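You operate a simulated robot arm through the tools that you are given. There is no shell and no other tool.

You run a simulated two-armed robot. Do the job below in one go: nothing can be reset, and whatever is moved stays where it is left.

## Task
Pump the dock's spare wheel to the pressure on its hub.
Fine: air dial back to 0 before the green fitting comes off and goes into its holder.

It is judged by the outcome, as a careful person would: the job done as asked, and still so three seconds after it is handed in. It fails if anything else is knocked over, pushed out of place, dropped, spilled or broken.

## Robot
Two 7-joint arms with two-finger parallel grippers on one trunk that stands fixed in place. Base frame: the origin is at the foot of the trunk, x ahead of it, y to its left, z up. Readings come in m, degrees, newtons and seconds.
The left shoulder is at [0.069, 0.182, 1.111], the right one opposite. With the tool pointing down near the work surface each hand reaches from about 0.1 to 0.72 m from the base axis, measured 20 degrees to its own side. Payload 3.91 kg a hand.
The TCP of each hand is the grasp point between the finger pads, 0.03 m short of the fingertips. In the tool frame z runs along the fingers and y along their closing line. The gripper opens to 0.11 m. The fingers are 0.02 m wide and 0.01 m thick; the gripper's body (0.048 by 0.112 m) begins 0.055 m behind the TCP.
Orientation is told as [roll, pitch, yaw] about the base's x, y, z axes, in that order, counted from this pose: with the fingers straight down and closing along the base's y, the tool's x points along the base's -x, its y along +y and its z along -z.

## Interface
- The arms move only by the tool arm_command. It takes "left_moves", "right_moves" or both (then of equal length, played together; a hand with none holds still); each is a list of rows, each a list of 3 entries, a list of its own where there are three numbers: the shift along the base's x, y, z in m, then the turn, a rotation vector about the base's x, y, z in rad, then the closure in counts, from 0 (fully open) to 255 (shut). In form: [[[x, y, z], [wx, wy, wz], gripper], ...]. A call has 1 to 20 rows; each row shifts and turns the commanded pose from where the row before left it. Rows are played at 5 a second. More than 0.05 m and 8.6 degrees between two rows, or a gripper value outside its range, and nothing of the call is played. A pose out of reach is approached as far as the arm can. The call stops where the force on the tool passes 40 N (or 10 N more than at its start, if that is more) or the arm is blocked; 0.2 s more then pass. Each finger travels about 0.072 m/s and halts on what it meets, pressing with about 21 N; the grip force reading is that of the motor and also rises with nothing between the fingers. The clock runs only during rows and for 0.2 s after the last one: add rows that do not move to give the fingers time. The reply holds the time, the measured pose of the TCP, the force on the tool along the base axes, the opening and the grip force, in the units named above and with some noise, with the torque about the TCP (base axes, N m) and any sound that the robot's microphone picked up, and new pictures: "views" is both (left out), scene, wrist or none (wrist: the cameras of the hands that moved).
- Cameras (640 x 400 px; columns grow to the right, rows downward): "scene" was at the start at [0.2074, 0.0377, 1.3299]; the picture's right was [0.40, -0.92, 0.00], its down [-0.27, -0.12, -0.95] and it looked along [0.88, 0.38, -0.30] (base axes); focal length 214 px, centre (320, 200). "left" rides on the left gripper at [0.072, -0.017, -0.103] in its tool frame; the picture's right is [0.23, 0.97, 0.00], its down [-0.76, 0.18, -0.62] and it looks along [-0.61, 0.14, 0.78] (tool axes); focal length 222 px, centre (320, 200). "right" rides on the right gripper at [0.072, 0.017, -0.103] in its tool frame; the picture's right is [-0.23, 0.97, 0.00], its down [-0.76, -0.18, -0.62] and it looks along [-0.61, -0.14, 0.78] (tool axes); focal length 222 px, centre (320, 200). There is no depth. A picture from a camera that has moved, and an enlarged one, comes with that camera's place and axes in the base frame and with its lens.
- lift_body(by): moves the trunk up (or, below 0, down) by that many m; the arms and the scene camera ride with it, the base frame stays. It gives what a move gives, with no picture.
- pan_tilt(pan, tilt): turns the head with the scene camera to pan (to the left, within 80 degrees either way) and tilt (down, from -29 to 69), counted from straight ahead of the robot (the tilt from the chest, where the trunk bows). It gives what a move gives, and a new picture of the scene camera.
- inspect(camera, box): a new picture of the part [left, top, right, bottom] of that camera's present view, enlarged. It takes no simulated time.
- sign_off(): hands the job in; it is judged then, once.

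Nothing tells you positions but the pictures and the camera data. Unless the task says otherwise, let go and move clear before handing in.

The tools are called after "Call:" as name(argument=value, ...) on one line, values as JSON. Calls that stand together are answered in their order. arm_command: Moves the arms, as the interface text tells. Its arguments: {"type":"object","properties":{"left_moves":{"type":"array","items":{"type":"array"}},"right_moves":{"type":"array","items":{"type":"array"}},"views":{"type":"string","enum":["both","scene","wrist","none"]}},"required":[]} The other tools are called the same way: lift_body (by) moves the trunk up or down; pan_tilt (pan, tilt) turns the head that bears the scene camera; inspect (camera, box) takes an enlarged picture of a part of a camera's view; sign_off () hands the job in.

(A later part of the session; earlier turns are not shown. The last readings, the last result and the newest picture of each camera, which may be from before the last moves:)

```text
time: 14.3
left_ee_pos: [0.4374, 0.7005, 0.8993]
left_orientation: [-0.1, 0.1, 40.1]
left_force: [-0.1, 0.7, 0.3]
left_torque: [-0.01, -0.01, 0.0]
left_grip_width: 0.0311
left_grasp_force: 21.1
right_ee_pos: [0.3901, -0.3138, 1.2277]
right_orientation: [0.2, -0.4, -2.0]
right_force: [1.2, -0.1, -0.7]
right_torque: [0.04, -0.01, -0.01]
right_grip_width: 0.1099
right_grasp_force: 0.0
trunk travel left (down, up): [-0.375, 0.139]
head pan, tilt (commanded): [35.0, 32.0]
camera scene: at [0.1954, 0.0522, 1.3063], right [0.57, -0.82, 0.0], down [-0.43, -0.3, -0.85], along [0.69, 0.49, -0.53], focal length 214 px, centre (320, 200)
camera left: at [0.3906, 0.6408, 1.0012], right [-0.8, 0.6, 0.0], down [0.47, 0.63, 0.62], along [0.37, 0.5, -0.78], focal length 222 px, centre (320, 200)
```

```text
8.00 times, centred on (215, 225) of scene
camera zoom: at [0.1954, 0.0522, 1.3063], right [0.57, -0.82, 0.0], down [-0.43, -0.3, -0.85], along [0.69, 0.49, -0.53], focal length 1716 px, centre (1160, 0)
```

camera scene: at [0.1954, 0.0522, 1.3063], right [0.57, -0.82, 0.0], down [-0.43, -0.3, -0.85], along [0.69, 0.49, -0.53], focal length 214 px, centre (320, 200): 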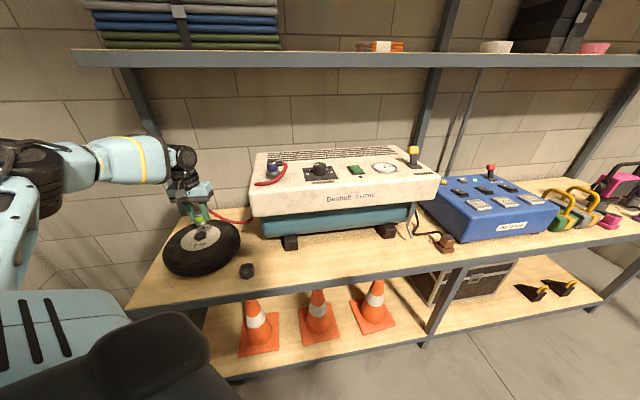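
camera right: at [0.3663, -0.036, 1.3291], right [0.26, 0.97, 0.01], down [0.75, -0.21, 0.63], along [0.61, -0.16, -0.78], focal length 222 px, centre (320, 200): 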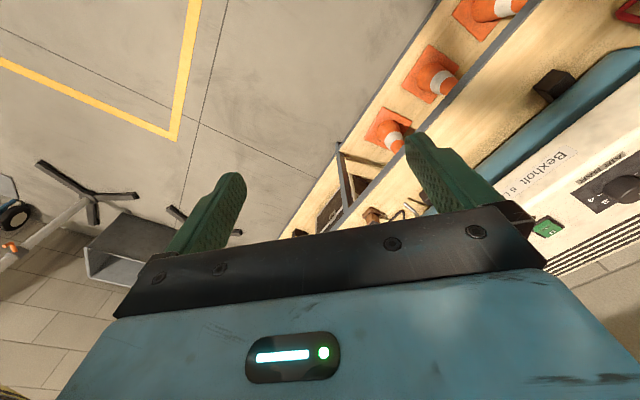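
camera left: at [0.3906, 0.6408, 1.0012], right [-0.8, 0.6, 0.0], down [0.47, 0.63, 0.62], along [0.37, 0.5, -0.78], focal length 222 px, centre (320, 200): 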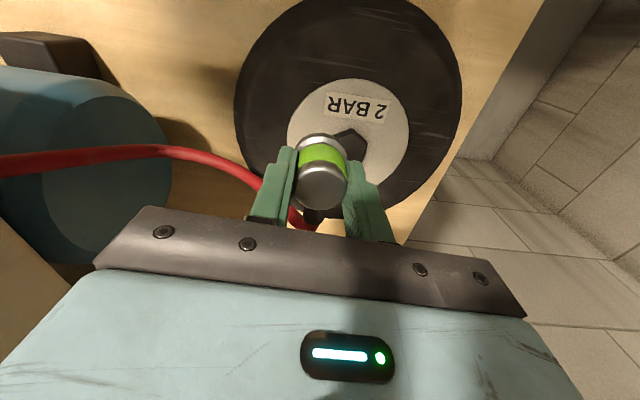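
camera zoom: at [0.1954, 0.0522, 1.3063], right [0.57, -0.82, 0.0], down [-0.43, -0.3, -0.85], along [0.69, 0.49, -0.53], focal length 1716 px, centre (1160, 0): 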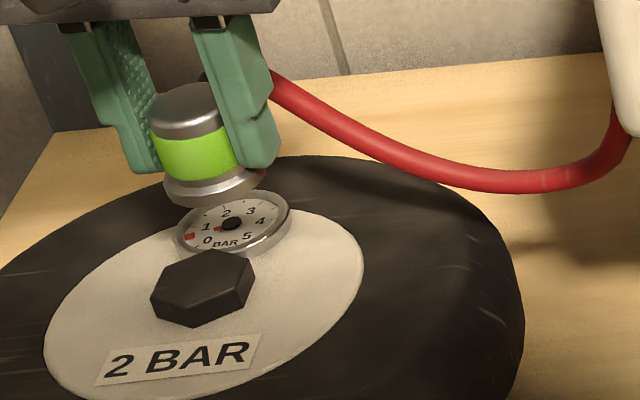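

The hub hex is at about (0.427, 0.741) with its top near z 0.79, and the wheel gauge reads roughly 0.5 bar. I'll line the fitting up above it at the present height.

Call:
arm_command(left_moves=[[[-0.0055, 0.02, 0], [0, 0, 0], 255], [[-0.0054, 0.0205, 0], [0, 0, 0], 255], [[0, 0, 0], [0, 0, 0], 255]], views="wrist")

Call:
inspect(camera="left", box=[230, 60, 410, 210])

Call:
inspect(camera="scene", box=[180, 190, 240, 250])

```text
time: 15.1
left_ee_pos: [0.4258, 0.7414, 0.8978]
left_orientation: [0.0, 0.0, 40.1]
left_force: [-0.3, 0.1, -1.0]
left_torque: [-0.05, -0.01, 0.01]
left_grip_width: 0.031
left_grasp_force: 21.1
right_ee_pos: [0.39, -0.3138, 1.2273]
right_orientation: [0.3, -0.5, -2.0]
right_force: [-0.1, -0.3, 1.1]
right_torque: [0.0, -0.01, -0.01]
right_grip_width: 0.1102
right_grasp_force: 0.3
trunk travel left (down, up): [-0.375, 0.139]
head pan, tilt (commanded): [35.0, 32.0]
camera left: at [0.3797, 0.6817, 0.9999], right [-0.8, 0.6, 0.0], down [0.47, 0.63, 0.62], along [0.37, 0.5, -0.78], focal length 222 px, centre (320, 200)
```

left: 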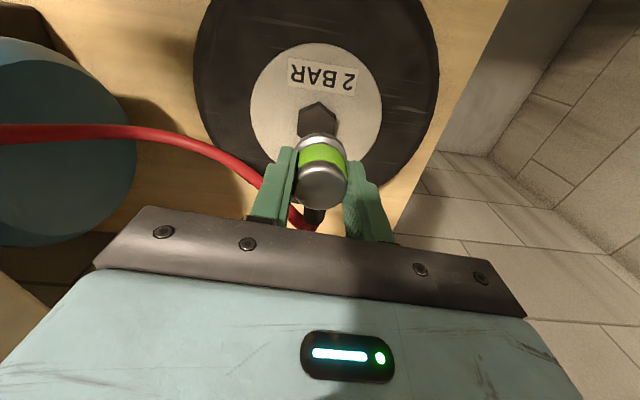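

```text
2.67 times, centred on (320, 135) of left
camera zoom: at [0.3797, 0.6817, 0.9999], right [-0.8, 0.6, 0.0], down [0.47, 0.63, 0.62], along [0.37, 0.5, -0.78], focal length 592 px, centre (320, 373)
```

zoom: 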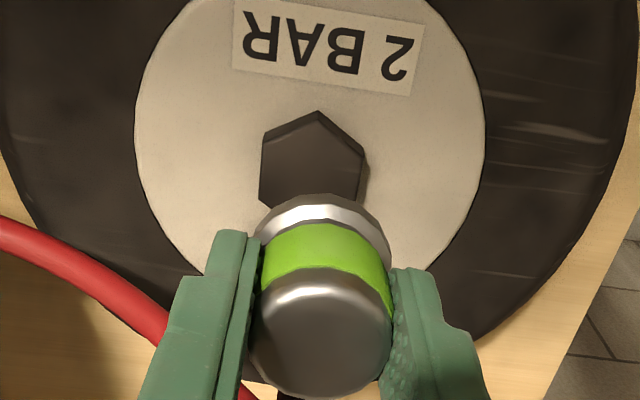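

```text
6.67 times, centred on (210, 220) of scene
camera zoom: at [0.1951, 0.0518, 1.3063], right [0.57, -0.82, 0.0], down [-0.43, -0.3, -0.85], along [0.69, 0.49, -0.53], focal length 1430 px, centre (1053, 67)
```

zoom: 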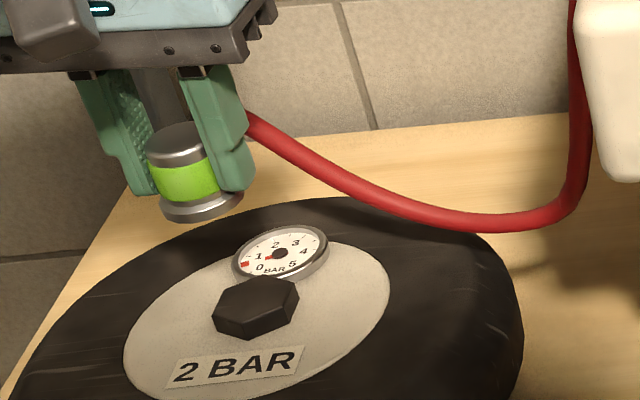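

The hub hex looks aligned under the fitting to within about 3 mm. I'll lower most of the way and check from both cameras.

Call:
arm_command(left_moves=[[[0.001, 0, -0.02], [0, 0, 0], 255], [[0.0005, 0, -0.02], [0, 0, 0], 255], [[0, 0, -0.005], [0, 0, 0], 255]], views="wrist")

Call:
inspect(camera="left", box=[230, 80, 410, 230])

Call:
inspect(camera="scene", box=[180, 190, 240, 250])

```text
time: 15.9
left_ee_pos: [0.4277, 0.7408, 0.8533]
left_orientation: [0.0, 0.0, 40.0]
left_force: [0.1, -0.1, -0.2]
left_torque: [0.0, 0.04, 0.0]
left_grip_width: 0.0309
left_grasp_force: 21.2
right_ee_pos: [0.3894, -0.3147, 1.2277]
right_orientation: [0.2, -0.3, -2.0]
right_force: [-0.3, -0.6, 0.1]
right_torque: [-0.04, 0.03, -0.02]
right_grip_width: 0.1102
right_grasp_force: 0.1
trunk travel left (down, up): [-0.375, 0.139]
head pan, tilt (commanded): [35.0, 32.0]
camera left: at [0.3814, 0.6815, 0.956], right [-0.8, 0.6, 0.0], down [0.47, 0.63, 0.62], along [0.37, 0.5, -0.78], focal length 222 px, centre (320, 200)
```

left: 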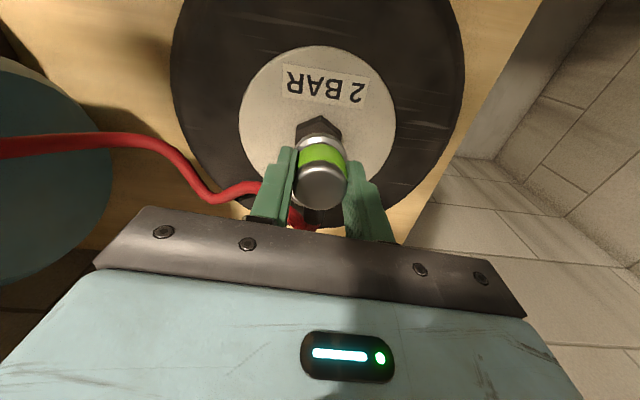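

```text
2.67 times, centred on (320, 155) of left
camera zoom: at [0.3814, 0.6815, 0.956], right [-0.8, 0.6, 0.0], down [0.47, 0.63, 0.62], along [0.37, 0.5, -0.78], focal length 592 px, centre (320, 320)
```

zoom: 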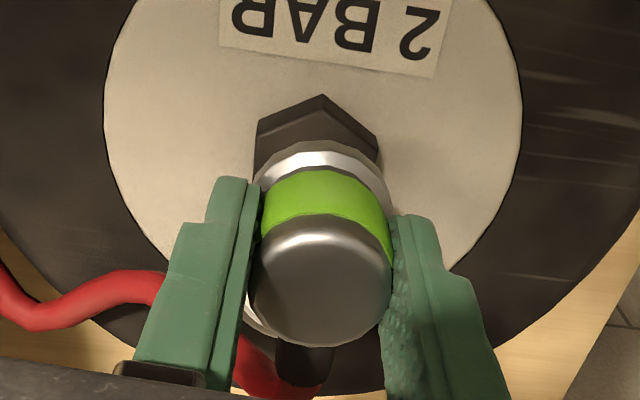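

```text
6.67 times, centred on (210, 220) of scene
camera zoom: at [0.1952, 0.0518, 1.3063], right [0.57, -0.82, 0.0], down [-0.43, -0.3, -0.85], along [0.69, 0.49, -0.53], focal length 1430 px, centre (1053, 67)
```

zoom: 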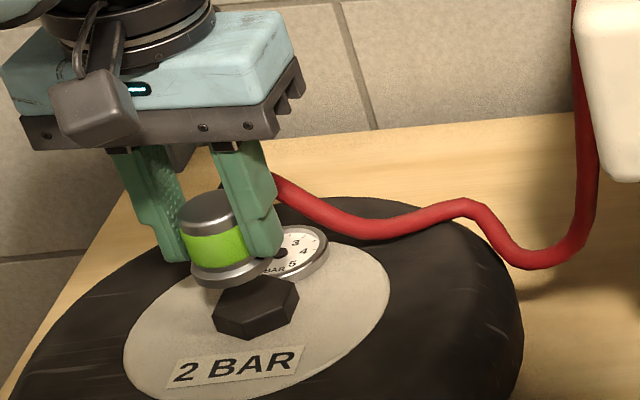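

Call:
inspect(camera="scene", box=[195, 210, 231, 246])

Call:
inspect(camera="left", box=[280, 100, 360, 170])

```text
11.11 times, centred on (213, 228) of scene
camera zoom: at [0.1952, 0.0518, 1.3063], right [0.57, -0.82, 0.0], down [-0.43, -0.3, -0.85], along [0.69, 0.49, -0.53], focal length 2383 px, centre (1509, -111)
```

zoom: 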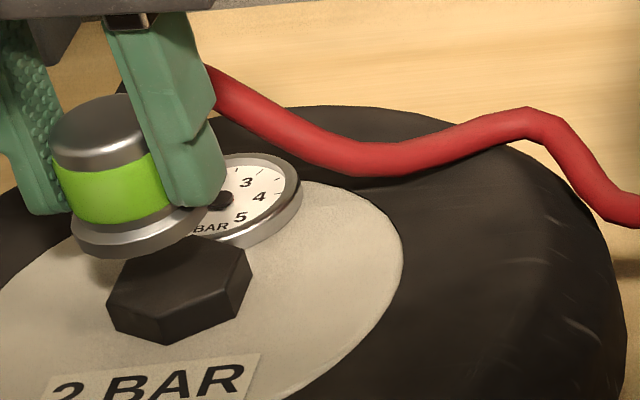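

```text
5.71 times, centred on (320, 135) of left
camera zoom: at [0.3814, 0.6815, 0.956], right [-0.8, 0.6, 0.0], down [0.47, 0.63, 0.62], along [0.37, 0.5, -0.78], focal length 1269 px, centre (320, 571)
```

zoom: 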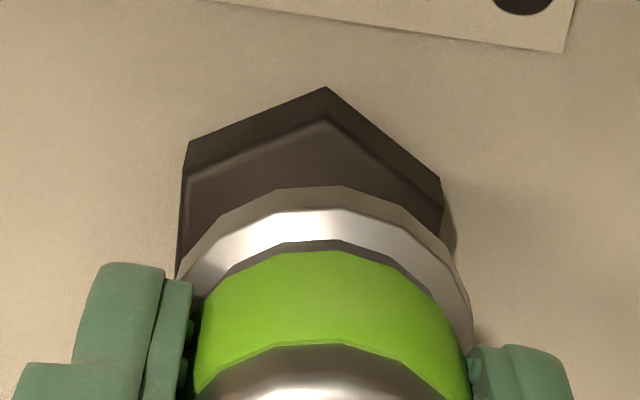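

The wrist view shows the fitting and hex coaxial to about 2 mm. I'll nudge it slightly along the shelf and lower it onto the hub, watching the force and listening for the snap.

Call:
arm_command(left_moves=[[[0.0014, -0.0015, -0.008], [0, 0, 0], 255], [[0, 0, -0.006], [0, 0, 0], 255], [[0, 0, -0.004], [0, 0, 0], 255], [[0, 0, 0], [0, 0, 0], 255]], views="wrist")

Call:
inspect(camera="scene", box=[195, 210, 231, 246])

```text
time: 16.9
left_ee_pos: [0.4295, 0.74, 0.8356]
left_orientation: [0.0, 0.0, 40.1]
left_force: [-0.6, 0.4, -1.3]
left_torque: [0.02, 0.04, 0.02]
left_grip_width: 0.0309
left_grasp_force: 20.7
right_ee_pos: [0.3905, -0.3127, 1.2282]
right_orientation: [0.2, -0.4, -2.0]
right_force: [-0.3, -0.5, -0.1]
right_torque: [-0.03, 0.02, -0.03]
right_grip_width: 0.1101
right_grasp_force: 0.1
trunk travel left (down, up): [-0.375, 0.139]
head pan, tilt (commanded): [35.0, 32.0]
camera left: at [0.3829, 0.6805, 0.9386], right [-0.8, 0.6, 0.0], down [0.47, 0.63, 0.62], along [0.37, 0.5, -0.78], focal length 222 px, centre (320, 200)
```

left: 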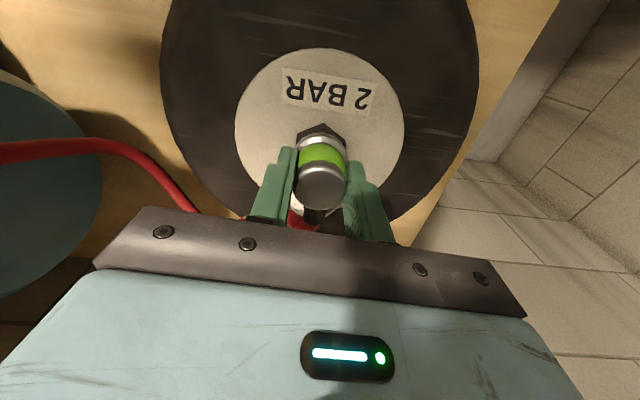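

```text
11.11 times, centred on (213, 228) of scene
camera zoom: at [0.1951, 0.0519, 1.3063], right [0.57, -0.82, 0.0], down [-0.43, -0.3, -0.85], along [0.69, 0.49, -0.53], focal length 2383 px, centre (1509, -111)
```

zoom: 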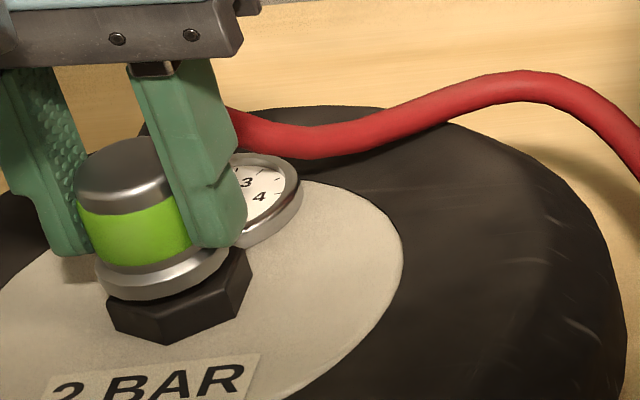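

Still no contact, and the ring is just above the hex. I'll continue down in small steps.

Call:
arm_command(left_moves=[[[0, 0, -0.003], [0, 0, 0], 255], [[0, 0, -0.003], [0, 0, 0], 255], [[0, 0, -0.002], [0, 0, 0], 255]], views="wrist")

Call:
inspect(camera="scene", box=[195, 210, 231, 246])

```text
time: 17.7
left_ee_pos: [0.428, 0.7403, 0.8287]
left_orientation: [0.0, -0.1, 40.2]
left_force: [-1.5, -0.1, 4.0]
left_torque: [0.0, 0.09, -0.01]
left_grip_width: 0.0311
left_grasp_force: 21.9
right_ee_pos: [0.389, -0.3139, 1.228]
right_orientation: [0.2, -0.4, -2.0]
right_force: [-0.1, 0.8, 0.5]
right_torque: [0.02, 0.03, -0.01]
right_grip_width: 0.11
right_grasp_force: 0.1
trunk travel left (down, up): [-0.375, 0.139]
head pan, tilt (commanded): [35.0, 32.0]
camera left: at [0.3827, 0.6805, 0.9313], right [-0.8, 0.6, 0.0], down [0.47, 0.63, 0.62], along [0.37, 0.5, -0.78], focal length 222 px, centre (320, 200)
```

left: 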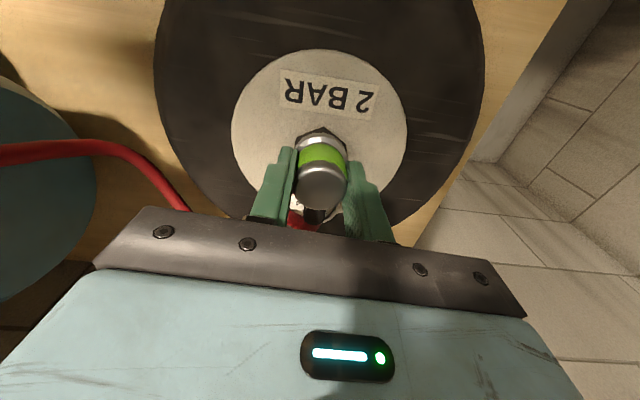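

```text
11.11 times, centred on (213, 228) of scene
camera zoom: at [0.1947, 0.0514, 1.3065], right [0.57, -0.82, 0.0], down [-0.43, -0.3, -0.85], along [0.69, 0.49, -0.53], focal length 2383 px, centre (1509, -111)
```

zoom: 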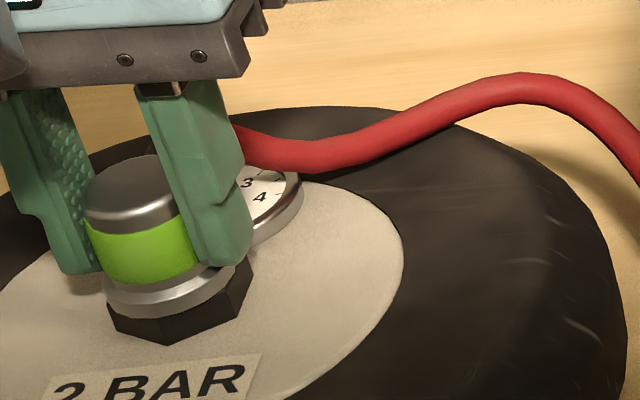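

Call:
inspect(camera="left", box=[280, 110, 360, 180])

```text
5.71 times, centred on (320, 145) of left
camera zoom: at [0.3827, 0.6805, 0.9313], right [-0.8, 0.6, 0.0], down [0.47, 0.63, 0.62], along [0.37, 0.5, -0.78], focal length 1269 px, centre (320, 514)
```

zoom: 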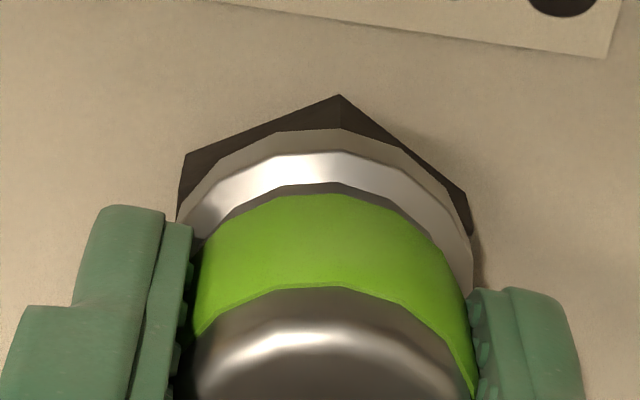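

The ring touches the hex with about 4 N and is well centred. I'll press down further to seat it.

Call:
arm_command(left_moves=[[[0, 0, -0.002], [0, 0, 0], 255], [[0, 0, -0.002], [0, 0, 0], 255], [[0, 0, -0.002], [0, 0, 0], 255], [[0, 0, -0.002], [0, 0, 0], 255]], views="wrist")

Call:
inspect(camera="scene", box=[195, 210, 231, 246])

```text
time: 18.5
left_ee_pos: [0.43, 0.7416, 0.8278]
left_orientation: [0.0, -1.0, 40.4]
left_force: [-2.1, 4.2, 22.0]
left_torque: [-0.2, 0.53, -0.07]
left_grip_width: 0.0311
left_grasp_force: 21.1
right_ee_pos: [0.3884, -0.3165, 1.2272]
right_orientation: [0.4, -0.5, -2.1]
right_force: [0.1, -0.6, 0.6]
right_torque: [0.02, 0.0, 0.01]
right_grip_width: 0.1099
right_grasp_force: 0.1
trunk travel left (down, up): [-0.375, 0.139]
head pan, tilt (commanded): [35.0, 32.0]
heard: snap
stopped in row 4 (left hand): the force on the tool passed its limit at 43 N (the readings are from after the stop); the commanded pose is now the measured one
camera left: at [0.3829, 0.6806, 0.9298], right [-0.8, 0.59, -0.01], down [0.46, 0.62, 0.64], along [0.38, 0.51, -0.77], focal length 222 px, centre (320, 200)
```

left: 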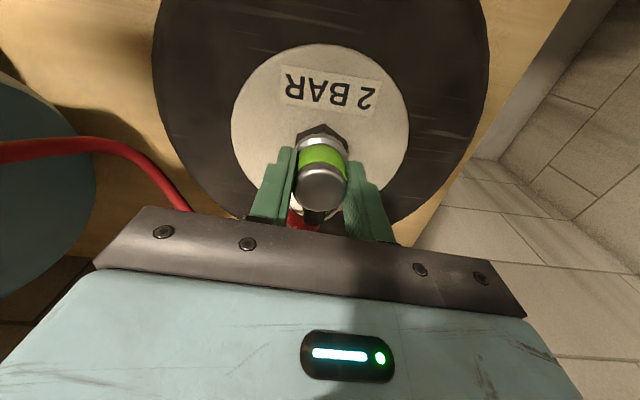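

```text
11.11 times, centred on (213, 228) of scene
camera zoom: at [0.193, 0.0491, 1.3068], right [0.57, -0.82, 0.0], down [-0.43, -0.3, -0.85], along [0.7, 0.49, -0.53], focal length 2383 px, centre (1509, -111)
```

zoom: 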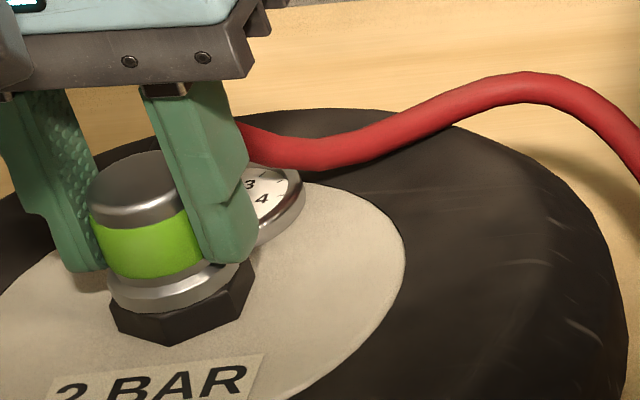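

I heard a snap, so the fitting is seated on the hub. I'll open the fingers, back off upward and confirm it stays.

Call:
arm_command(left_moves=[[[0, 0, 0], [0, 0, 0], 200], [[0, 0, 0], [0, 0, 0], 120], [[0, 0, 0], [0, 0, 0], 120], [[0, 0, 0.005], [0, 0, 0], 120]], views="wrist")

Call:
inspect(camera="scene", box=[185, 200, 241, 256])

```text
time: 19.5
left_ee_pos: [0.4295, 0.7436, 0.8281]
left_orientation: [0.0, -0.5, 40.2]
left_force: [-0.4, 0.4, 0.8]
left_torque: [0.0, -0.01, -0.02]
left_grip_width: 0.0582
left_grasp_force: 0.2
right_ee_pos: [0.3891, -0.3132, 1.2266]
right_orientation: [0.3, -0.4, -1.9]
right_force: [-0.4, 0.8, 0.6]
right_torque: [-0.01, -0.02, 0.03]
right_grip_width: 0.1101
right_grasp_force: 0.0
trunk travel left (down, up): [-0.375, 0.139]
head pan, tilt (commanded): [35.0, 32.0]
camera left: at [0.3833, 0.6822, 0.9311], right [-0.8, 0.6, 0.0], down [0.46, 0.63, 0.63], along [0.38, 0.5, -0.78], focal length 222 px, centre (320, 200)
```

left: 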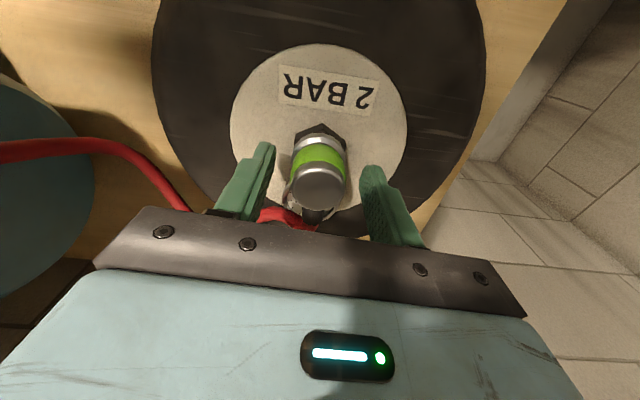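

```text
7.14 times, centred on (213, 228) of scene
camera zoom: at [0.1953, 0.0524, 1.3062], right [0.57, -0.82, 0.0], down [-0.43, -0.3, -0.85], along [0.69, 0.49, -0.53], focal length 1532 px, centre (1084, 0)
```

zoom: 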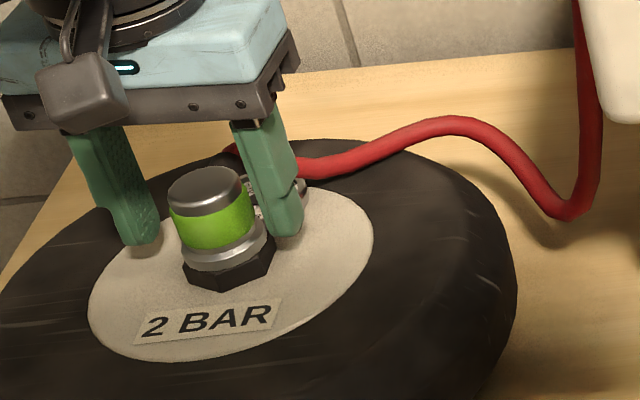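

The fitting holds on the hub by itself. The shelf seems to run at 45°, so I need a better fix on the air dial. I'll lift off and bring the left hand in front of the compressor to look at it.

Call:
arm_command(left_moves=[[[0, 0, 0.045], [0, 0, 0], 90], [[0, 0, 0.045], [0, 0, 0], 60], [[0, -0.035, 0.025], [0, 0, 0], 60], [[0, -0.038, 0.025], [0, 0, 0], 60], [[0.005, -0.038, 0.025], [0, 0, 0.03], 60], [[0.005, -0.038, 0.025], [0, 0, 0.03], 60], [[0.005, -0.038, 0.025], [0, 0, 0.03], 60], [[0.005, -0.038, 0.025], [0, 0, 0], 60], [[0.01, -0.038, 0.025], [0, 0, 0], 60], [[0.02, -0.038, 0.02], [0, 0, 0], 60]], views="both")

```text
time: 21.7
left_ee_pos: [0.4834, 0.4389, 1.1162]
left_orientation: [0.0, -0.4, 45.5]
left_force: [0.2, -0.4, 0.5]
left_torque: [-0.01, 0.02, 0.01]
left_grip_width: 0.0842
left_grasp_force: 0.0
right_ee_pos: [0.3906, -0.3146, 1.2262]
right_orientation: [0.3, -0.4, -1.9]
right_force: [0.4, -0.7, 0.5]
right_torque: [0.02, -0.01, 0.0]
right_grip_width: 0.11
right_grasp_force: 0.1
trunk travel left (down, up): [-0.375, 0.139]
head pan, tilt (commanded): [35.0, 32.0]
camera scene: at [0.1957, 0.0506, 1.3063], right [0.57, -0.82, 0.0], down [-0.43, -0.3, -0.85], along [0.69, 0.49, -0.53], focal length 214 px, centre (320, 200)
camera left: at [0.4425, 0.3753, 1.2178], right [-0.85, 0.52, 0.0], down [0.4, 0.66, 0.63], along [0.33, 0.54, -0.78], focal length 222 px, centre (320, 200)
```

scene: 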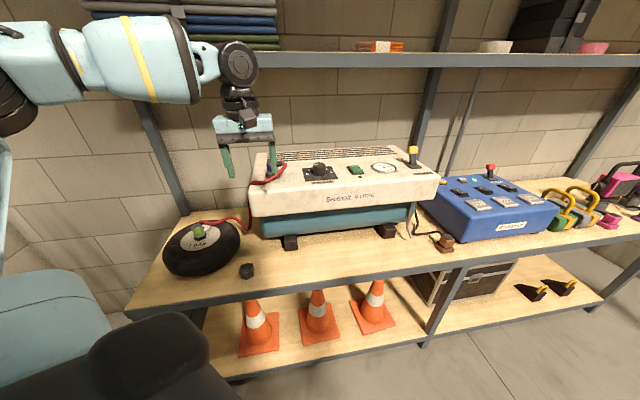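
left: 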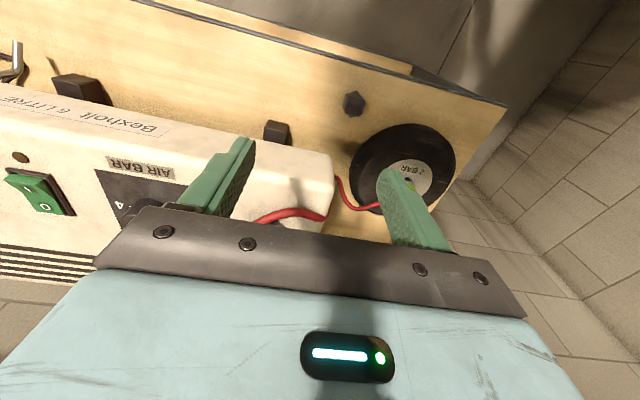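

The compressor top is at about z 1.0, and the air dial is near (0.74, 0.44), which is far for the left arm. I'll raise the trunk 0.10 m for better reach and a better view from above.

Call:
lift_body(by=0.1)

Call:
pan_tilt(pan=35, tilt=38)

```text
time: 23.1
left_ee_pos: [0.4809, 0.441, 1.2117]
left_orientation: [0.1, -0.4, 45.4]
left_force: [0.4, 0.0, -0.2]
left_torque: [-0.06, -0.02, -0.04]
left_grip_width: 0.0842
left_grasp_force: 0.1
right_ee_pos: [0.3905, -0.3148, 1.3265]
right_orientation: [0.3, -0.3, -2.1]
right_force: [0.0, -0.1, 0.3]
right_torque: [0.03, 0.04, 0.02]
right_grip_width: 0.11
right_grasp_force: 0.0
trunk travel left (down, up): [-0.475, 0.039]
head pan, tilt (commanded): [35.0, 32.0]
```

```text
time: 23.7
left_ee_pos: [0.4803, 0.4415, 1.2144]
left_orientation: [-0.1, -0.4, 45.4]
left_force: [0.1, 0.8, -0.2]
left_torque: [-0.01, 0.02, 0.01]
left_grip_width: 0.0842
left_grasp_force: 0.1
right_ee_pos: [0.3905, -0.3145, 1.327]
right_orientation: [0.2, -0.5, -2.0]
right_force: [0.0, 0.1, 1.0]
right_torque: [0.02, 0.02, 0.03]
right_grip_width: 0.1097
right_grasp_force: 0.1
trunk travel left (down, up): [-0.475, 0.039]
head pan, tilt (commanded): [35.0, 38.0]
camera scene: at [0.1295, 0.0499, 1.4165], right [0.57, -0.82, 0.0], down [-0.5, -0.35, -0.79], along [0.65, 0.45, -0.62], focal length 214 px, centre (320, 200)
```

scene: 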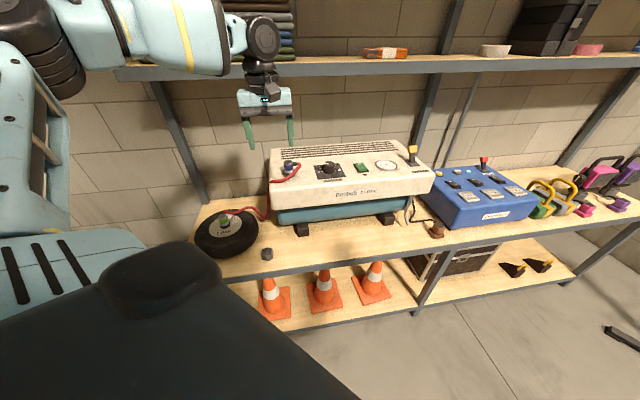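

Call:
inspect(camera="scene", box=[260, 130, 440, 230])

Call:
inspect(camera="scene", box=[270, 145, 350, 195])

Call:
inspect(camera="scene", box=[190, 195, 270, 265])

Call:
inspect(camera="left", box=[0, 60, 460, 240])

```text
3.56 times, centred on (350, 180) of scene
camera zoom: at [0.1295, 0.0499, 1.4165], right [0.57, -0.82, 0.0], down [-0.5, -0.35, -0.79], along [0.65, 0.45, -0.62], focal length 763 px, centre (213, 271)
```

zoom: 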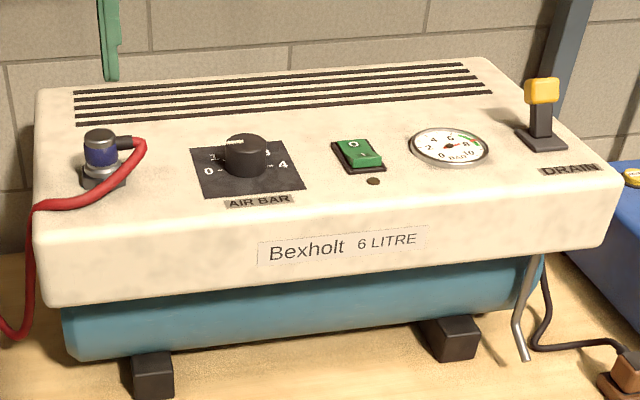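

```text
8.00 times, centred on (310, 170) of scene
camera zoom: at [0.1295, 0.0499, 1.4165], right [0.57, -0.82, 0.0], down [-0.5, -0.35, -0.79], along [0.65, 0.45, -0.62], focal length 1716 px, centre (400, 440)
```

zoom: 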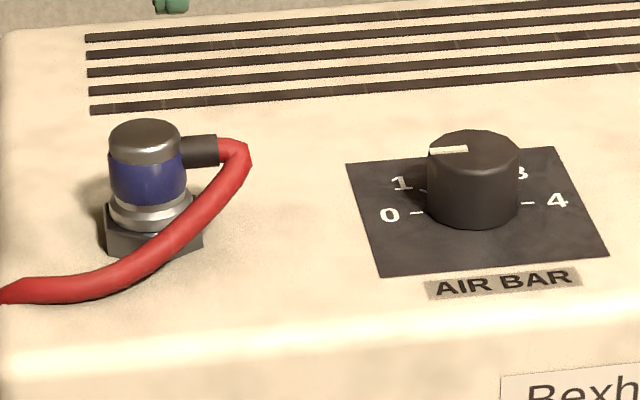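

```text
5.71 times, centred on (230, 230) of scene
camera zoom: at [0.1295, 0.0499, 1.4165], right [0.57, -0.82, 0.0], down [-0.5, -0.35, -0.79], along [0.65, 0.45, -0.62], focal length 1226 px, centre (834, 29)
```

zoom: 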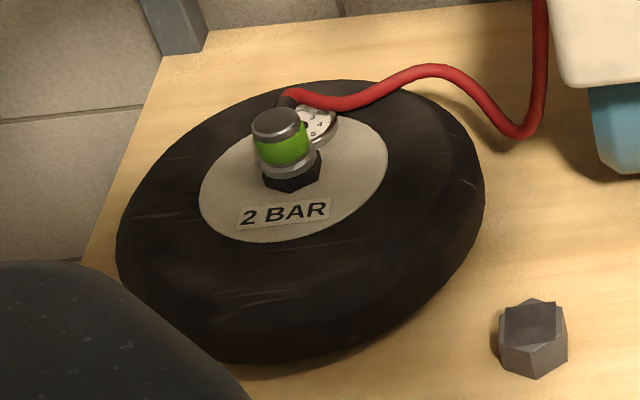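

```text
1.39 times, centred on (230, 150) of left
camera zoom: at [0.4394, 0.3767, 1.3164], right [-0.85, 0.52, 0.0], down [0.4, 0.66, 0.63], along [0.33, 0.54, -0.78], focal length 309 px, centre (445, 270)
```

zoom: 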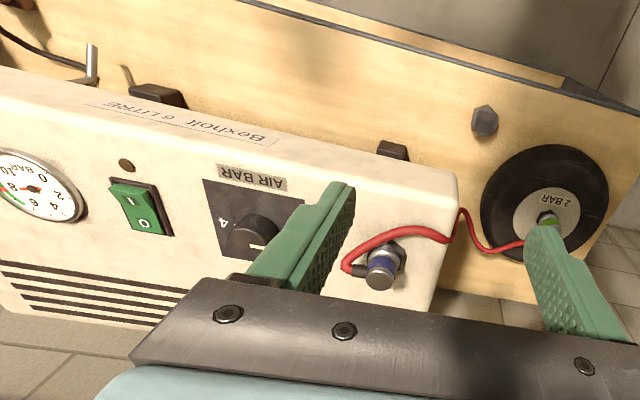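

The dial's top is at about (0.737, 0.43, 1.02). Raising the trunk leaned the shoulders back, which costs reach, so I'll lower it again and watch how the head position shifts.

Call:
lift_body(by=-0.1)

Call:
arm_command(left_moves=[[[0, 0, 0.04], [0, 0, 0], 60], [[0, 0, 0.04], [0, 0, 0], 60], [[0, 0, 0.03], [0, 0, 0], 60]], views="scene")

Call:
lift_body(by=-0.1)

Call:
pan_tilt(pan=35, tilt=36)

```text
time: 25.1
left_ee_pos: [0.48, 0.4405, 1.1149]
left_orientation: [-0.1, -0.5, 45.3]
left_force: [0.0, 0.0, 0.1]
left_torque: [0.01, -0.01, 0.02]
left_grip_width: 0.0841
left_grasp_force: 0.2
right_ee_pos: [0.3888, -0.3138, 1.2261]
right_orientation: [0.2, -0.6, -2.2]
right_force: [0.2, -0.3, -0.4]
right_torque: [0.04, 0.02, -0.01]
right_grip_width: 0.1099
right_grasp_force: 0.0
trunk travel left (down, up): [-0.375, 0.139]
head pan, tilt (commanded): [35.0, 38.0]
```

```text
time: 25.9
left_ee_pos: [0.4791, 0.4392, 1.2242]
left_orientation: [-0.1, -0.5, 45.4]
left_force: [0.6, 0.1, -0.1]
left_torque: [0.0, -0.02, 0.0]
left_grip_width: 0.0843
left_grasp_force: 0.0
right_ee_pos: [0.3894, -0.3148, 1.2279]
right_orientation: [0.3, -0.5, -2.0]
right_force: [0.7, 0.1, -0.2]
right_torque: [-0.03, 0.0, -0.02]
right_grip_width: 0.1097
right_grasp_force: 0.0
trunk travel left (down, up): [-0.375, 0.139]
head pan, tilt (commanded): [35.0, 38.0]
camera scene: at [0.1923, 0.0496, 1.2972], right [0.57, -0.82, 0.0], down [-0.5, -0.35, -0.79], along [0.65, 0.45, -0.62], focal length 214 px, centre (320, 200)
```

scene: 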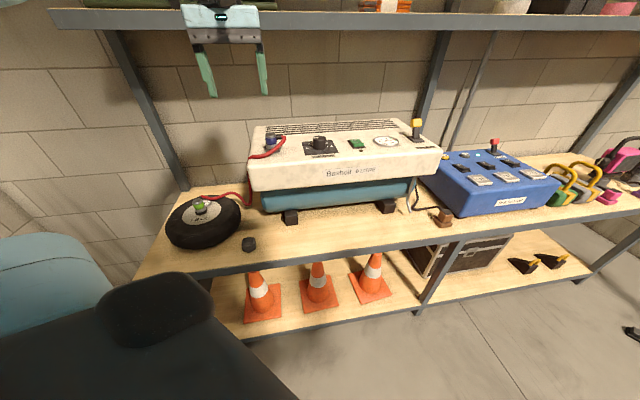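

```text
time: 27.2
left_ee_pos: [0.4801, 0.4415, 1.1242]
left_orientation: [-0.1, -0.5, 45.4]
left_force: [0.0, 0.4, -0.1]
left_torque: [-0.01, 0.0, 0.0]
left_grip_width: 0.0841
left_grasp_force: 0.0
right_ee_pos: [0.4159, -0.3137, 1.0995]
right_orientation: [0.2, 5.0, -2.0]
right_force: [0.3, 1.0, 0.6]
right_torque: [-0.01, 0.0, -0.03]
right_grip_width: 0.11
right_grasp_force: 0.1
trunk travel left (down, up): [-0.275, 0.239]
head pan, tilt (commanded): [35.0, 38.0]
```

```text
time: 27.8
left_ee_pos: [0.4806, 0.4399, 1.1237]
left_orientation: [-0.1, -0.5, 45.4]
left_force: [0.2, 0.3, 0.5]
left_torque: [0.01, -0.01, -0.01]
left_grip_width: 0.0844
left_grasp_force: 0.0
right_ee_pos: [0.4159, -0.3138, 1.0994]
right_orientation: [0.1, 5.0, -2.1]
right_force: [-0.7, -0.5, 1.2]
right_torque: [-0.02, -0.02, -0.01]
right_grip_width: 0.1099
right_grasp_force: 0.0
trunk travel left (down, up): [-0.275, 0.239]
head pan, tilt (commanded): [35.0, 36.0]
camera scene: at [0.2214, 0.0506, 1.1984], right [0.57, -0.82, 0.0], down [-0.48, -0.34, -0.81], along [0.66, 0.46, -0.59], focal length 214 px, centre (320, 200)
```

scene: 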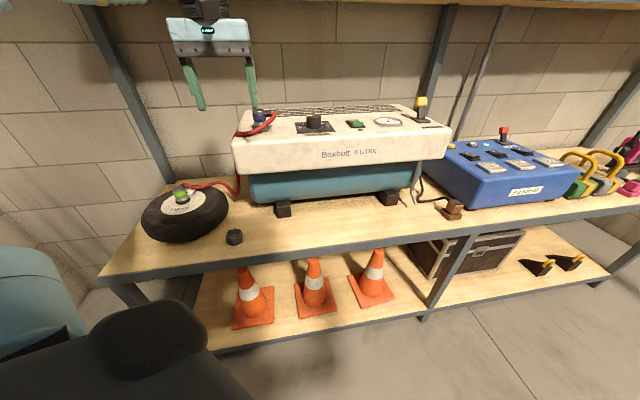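

The trunk is now 0.1 lower and leaning slightly forward. I'll try reaching over the dial with the tool straight down, staying above the blue fitting's height.

Call:
arm_command(left_moves=[[[0.03, 0, 0.02], [0, 0, 0], 60], [[0.043, -0.002, 0.005], [0, 0, 0], 60], [[0.043, -0.002, 0], [0, 0, 0], 60], [[0.043, -0.002, 0], [0, 0, 0], 60], [[0.043, -0.002, 0], [0, 0, 0], 60]], views="both")

```text
time: 29.0
left_ee_pos: [0.6171, 0.4291, 1.1081]
left_orientation: [0.0, -0.3, 45.4]
left_force: [0.2, 0.0, 0.3]
left_torque: [0.0, -0.02, -0.01]
left_grip_width: 0.0841
left_grasp_force: 0.1
left hand out of reach, approached as far as the arm can: row 3, 4, 5
right_ee_pos: [0.4164, -0.3127, 1.0983]
right_orientation: [0.1, 5.2, -2.1]
right_force: [0.7, 0.8, 0.4]
right_torque: [0.03, 0.01, 0.01]
right_grip_width: 0.1101
right_grasp_force: 0.0
trunk travel left (down, up): [-0.275, 0.239]
head pan, tilt (commanded): [35.0, 36.0]
camera scene: at [0.223, 0.0515, 1.198], right [0.57, -0.82, 0.0], down [-0.48, -0.34, -0.81], along [0.66, 0.46, -0.59], focal length 214 px, centre (320, 200)
camera left: at [0.5778, 0.3651, 1.2104], right [-0.85, 0.52, 0.0], down [0.4, 0.67, 0.63], along [0.33, 0.53, -0.78], focal length 222 px, centre (320, 200)
```

scene: 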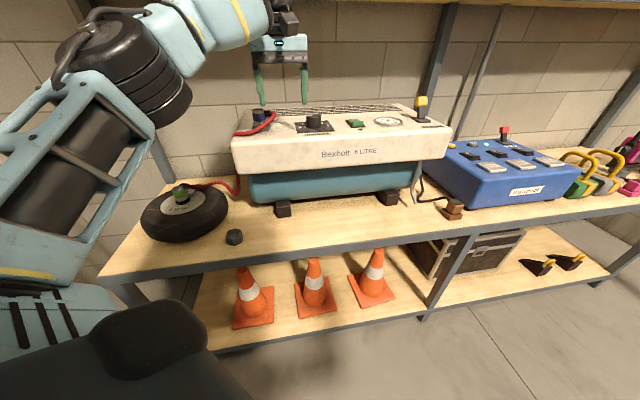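
left: 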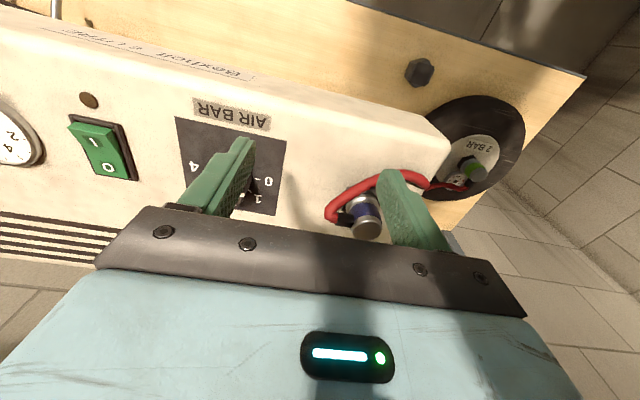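

With the tool straight down the arm stops about 12 cm short of the dial. I'll bring the trunk back up, tilt the fingers outward about 30° to gain reach, and turn the wrist so there is room for a clockwise quarter turn.

Call:
lift_body(by=0.1)

Call:
arm_command(left_moves=[[[-0.01, 0, -0.01], [0, 0, 0.12], 60], [[-0.01, 0, -0.01], [0, 0, 0.12], 60], [[0, 0, 0], [0, 0, 0.12], 60], [[0, 0, 0], [0.1196, -0.0533, 0], 60], [[0, 0, 0], [0.1196, -0.0533, 0], 60], [[0, 0, 0], [0.1196, -0.0533, 0], 60], [[0, 0, 0], [0.1196, -0.0533, 0], 60]], views="both")

```text
time: 30.3
left_ee_pos: [0.5909, 0.4274, 1.2541]
left_orientation: [-4.0, -4.4, 45.6]
left_force: [0.7, -0.4, 0.0]
left_torque: [-0.01, 0.02, -0.02]
left_grip_width: 0.0839
left_grasp_force: 0.2
right_ee_pos: [0.4146, -0.3141, 1.1989]
right_orientation: [0.1, 5.1, -2.1]
right_force: [-0.9, -0.1, -0.8]
right_torque: [-0.02, -0.02, -0.02]
right_grip_width: 0.11
right_grasp_force: 0.1
trunk travel left (down, up): [-0.375, 0.139]
head pan, tilt (commanded): [35.0, 36.0]
```

```text
time: 31.9
left_ee_pos: [0.5704, 0.4276, 1.2358]
left_orientation: [-4.2, -34.5, 66.2]
left_force: [0.4, 0.2, 0.0]
left_torque: [0.0, -0.01, -0.02]
left_grip_width: 0.0844
left_grasp_force: 0.2
right_ee_pos: [0.4141, -0.3136, 1.2001]
right_orientation: [0.2, 5.0, -2.1]
right_force: [0.2, -0.3, -0.6]
right_torque: [-0.01, -0.04, 0.0]
right_grip_width: 0.1102
right_grasp_force: 0.1
trunk travel left (down, up): [-0.375, 0.139]
head pan, tilt (commanded): [35.0, 36.0]
camera scene: at [0.1933, 0.0504, 1.3002], right [0.57, -0.82, 0.0], down [-0.48, -0.34, -0.81], along [0.66, 0.46, -0.59], focal length 214 px, centre (320, 200)
camera left: at [0.5291, 0.3148, 1.2799], right [-0.95, 0.26, -0.19], down [-0.09, 0.35, 0.93], along [0.3, 0.9, -0.31], focal length 222 px, centre (320, 200)
```

scene: 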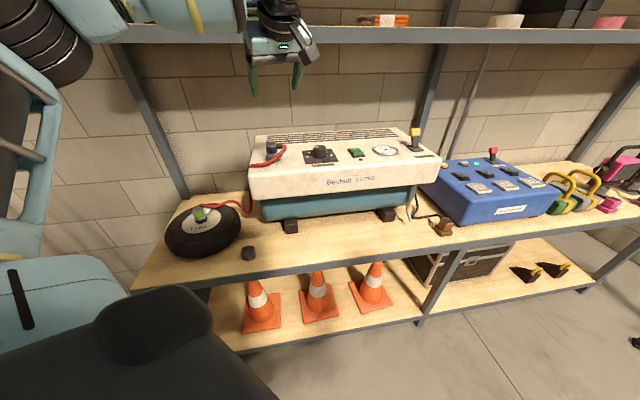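
left: 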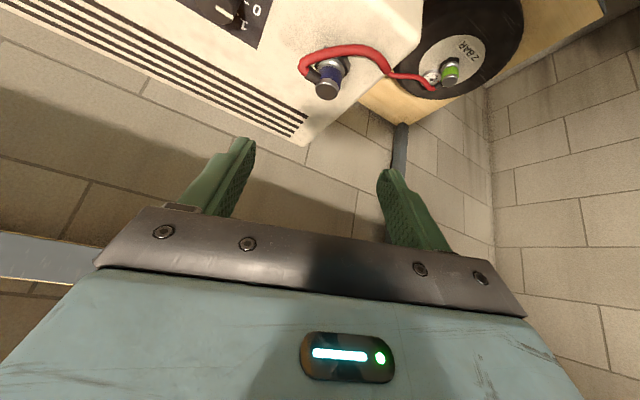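

The tilt picked up a few degrees of unwanted roll. I'll level the closing line, ease the tilt to about 27°, and then swing the yaw clockwise in the air to check the wrist can make the quarter turn.

Call:
arm_command(left_moves=[[[0, 0, 0], [0.0244, 0.0553, 0.0415], 60], [[0.01, -0.005, -0.01], [-0.1118, 0.0493, 0], 60], [[0, 0, 0], [0, 0, 0], 60]], views="none")

Call:
arm_command(left_moves=[[[0, 0, 0], [0, 0, -0.14], 60], [[0, 0, 0], [0, 0, -0.14], 60], [[0, 0, 0], [0, 0, -0.14], 60], [[0, 0, 0], [0, 0, -0.14], 60], [[0, 0, 0], [0, 0, -0.14], 60], [[0, 0, 0], [0, 0, -0.14], 60], [[0, 0, 0], [0, 0, -0.14], 60], [[0, 0, 0], [0, 0, -0.14], 60], [[0, 0, 0], [0, 0, -0.14], 60], [[0, 0, 0], [0, 0, -0.14], 60], [[0, 0, 0], [0, 0, -0.14], 60], [[0, 0, 0], [0, 0, -0.03], 60]], views="both")

```text
time: 32.7
left_ee_pos: [0.5786, 0.4232, 1.2246]
left_orientation: [-0.1, -27.4, 66.3]
left_force: [0.1, 1.1, -0.8]
left_torque: [0.02, -0.02, -0.01]
left_grip_width: 0.084
left_grasp_force: 0.0
right_ee_pos: [0.4142, -0.3144, 1.1998]
right_orientation: [0.1, 5.0, -2.1]
right_force: [-0.3, -0.6, -0.8]
right_torque: [0.05, -0.02, -0.01]
right_grip_width: 0.1101
right_grasp_force: 0.0
trunk travel left (down, up): [-0.375, 0.139]
head pan, tilt (commanded): [35.0, 36.0]
```

```text
time: 35.3
left_ee_pos: [0.5789, 0.4227, 1.2247]
left_orientation: [0.0, -27.4, -23.7]
left_force: [-0.1, -0.2, -0.1]
left_torque: [0.0, -0.02, -0.01]
left_grip_width: 0.0842
left_grasp_force: 0.1
right_ee_pos: [0.4146, -0.3134, 1.1999]
right_orientation: [0.1, 5.0, -2.1]
right_force: [-0.7, -0.1, -0.1]
right_torque: [0.0, 0.02, 0.02]
right_grip_width: 0.1098
right_grasp_force: 0.0
trunk travel left (down, up): [-0.375, 0.139]
head pan, tilt (commanded): [35.0, 36.0]
camera scene: at [0.1934, 0.0506, 1.3002], right [0.57, -0.82, 0.0], down [-0.48, -0.34, -0.81], along [0.66, 0.46, -0.59], focal length 214 px, centre (320, 200)
camera left: at [0.4691, 0.4525, 1.2834], right [0.21, 0.97, -0.1], down [0.43, 0.01, 0.9], along [0.88, -0.23, -0.42], focal length 222 px, centre (320, 200)
```

scene: 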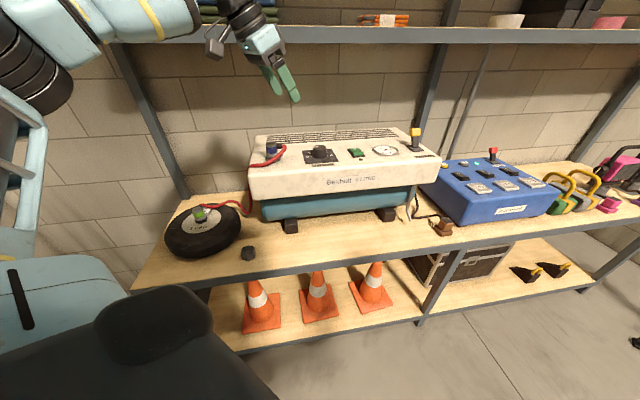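
left: 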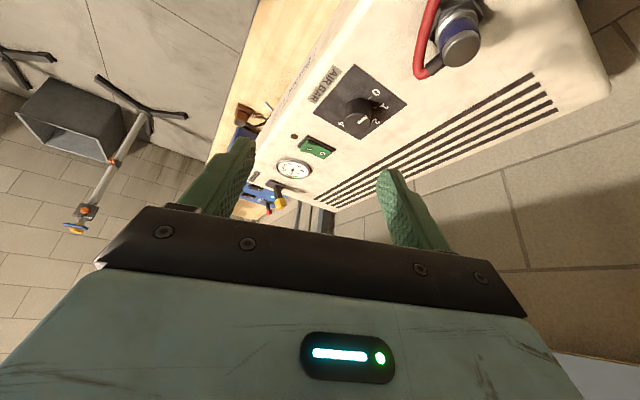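

Call:
inspect(camera="left", box=[300, 50, 430, 140])

Call:
inspect(camera="left", box=[225, 120, 355, 210])

Call:
inspect(camera="scene", box=[245, 125, 445, 215])

```text
4.44 times, centred on (365, 95) of left
camera zoom: at [0.4691, 0.4525, 1.2834], right [0.21, 0.97, -0.1], down [0.43, 0.01, 0.9], along [0.88, -0.23, -0.42], focal length 987 px, centre (120, 667)
```

zoom: 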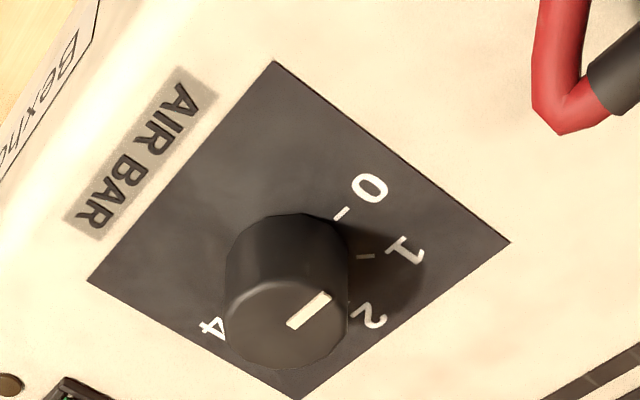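

```text
4.44 times, centred on (290, 165) of left
camera zoom: at [0.4691, 0.4525, 1.2834], right [0.21, 0.97, -0.1], down [0.43, 0.01, 0.9], along [0.88, -0.23, -0.42], focal length 987 px, centre (453, 356)
```

zoom: 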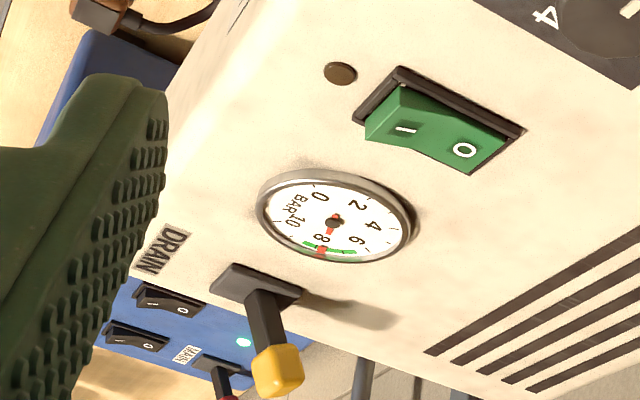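

```text
3.20 times, centred on (345, 170) of scene
camera zoom: at [0.1934, 0.0506, 1.3002], right [0.57, -0.82, 0.0], down [-0.48, -0.34, -0.81], along [0.66, 0.46, -0.59], focal length 686 px, centre (240, 296)
```

zoom: 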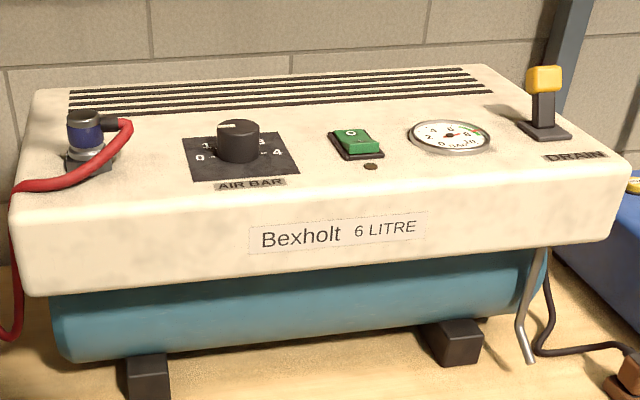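

The wrist can make the full quarter turn. The tank gauge reads 8 bar, and the dial's pointer is at 0, with 2 a quarter turn clockwise. I'll turn the hand back and move it towards the dial.

Call:
arm_command(left_moves=[[[0, 0, 0], [0, 0, 0.14], 60], [[0, 0, 0], [0, 0, 0.14], 60], [[0, 0, 0], [0, 0, 0.14], 60], [[0, 0, 0], [0, 0, 0.14], 60], [[0, 0, 0], [0, 0, 0.14], 60], [[0, 0, 0], [0, 0, 0.14], 60], [[0, 0, 0], [0, 0, 0.14], 60], [[0, 0, 0], [0, 0, 0.14], 60], [[0, 0, 0], [0, 0, 0.14], 60], [[0, 0, 0], [0, 0, 0.14], 60], [[0, 0, 0], [0, 0, 0.14], 60], [[0, 0, 0], [0, 0, 0.03], 60], [[0.03, -0.01, -0.03], [0, 0, 0], 60], [[0.03, 0, -0.03], [0, 0, 0], 60], [[0.03, 0, -0.03], [0, 0, 0], 60]], views="both")

```text
time: 38.5
left_ee_pos: [0.6691, 0.4202, 1.1307]
left_orientation: [0.1, -27.3, 66.4]
left_force: [-0.1, -0.2, -0.7]
left_torque: [-0.03, 0.04, 0.01]
left_grip_width: 0.0841
left_grasp_force: 0.1
left hand out of reach, approached as far as the arm can: row 15
right_ee_pos: [0.416, -0.3128, 1.1987]
right_orientation: [0.1, 5.2, -2.1]
right_force: [0.1, -0.2, 1.0]
right_torque: [-0.02, 0.01, 0.03]
right_grip_width: 0.1101
right_grasp_force: 0.1
trunk travel left (down, up): [-0.375, 0.139]
head pan, tilt (commanded): [35.0, 36.0]
camera scene: at [0.1955, 0.0515, 1.2997], right [0.57, -0.82, 0.0], down [-0.48, -0.34, -0.81], along [0.66, 0.46, -0.59], focal length 214 px, centre (320, 200)
camera left: at [0.6377, 0.3102, 1.189], right [-0.97, 0.2, -0.1], down [-0.01, 0.43, 0.9], along [0.23, 0.88, -0.42], focal length 222 px, centre (320, 200)
```

scene: 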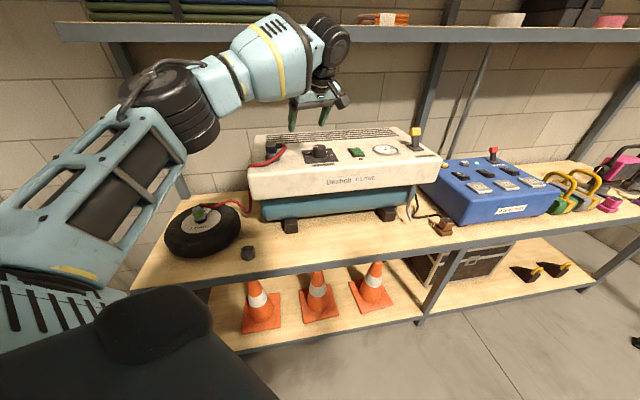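
left: 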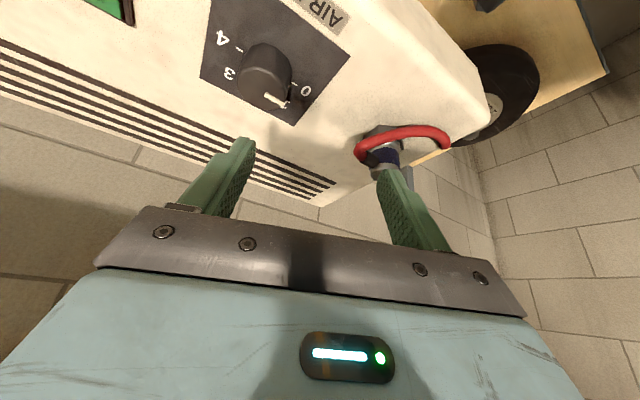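

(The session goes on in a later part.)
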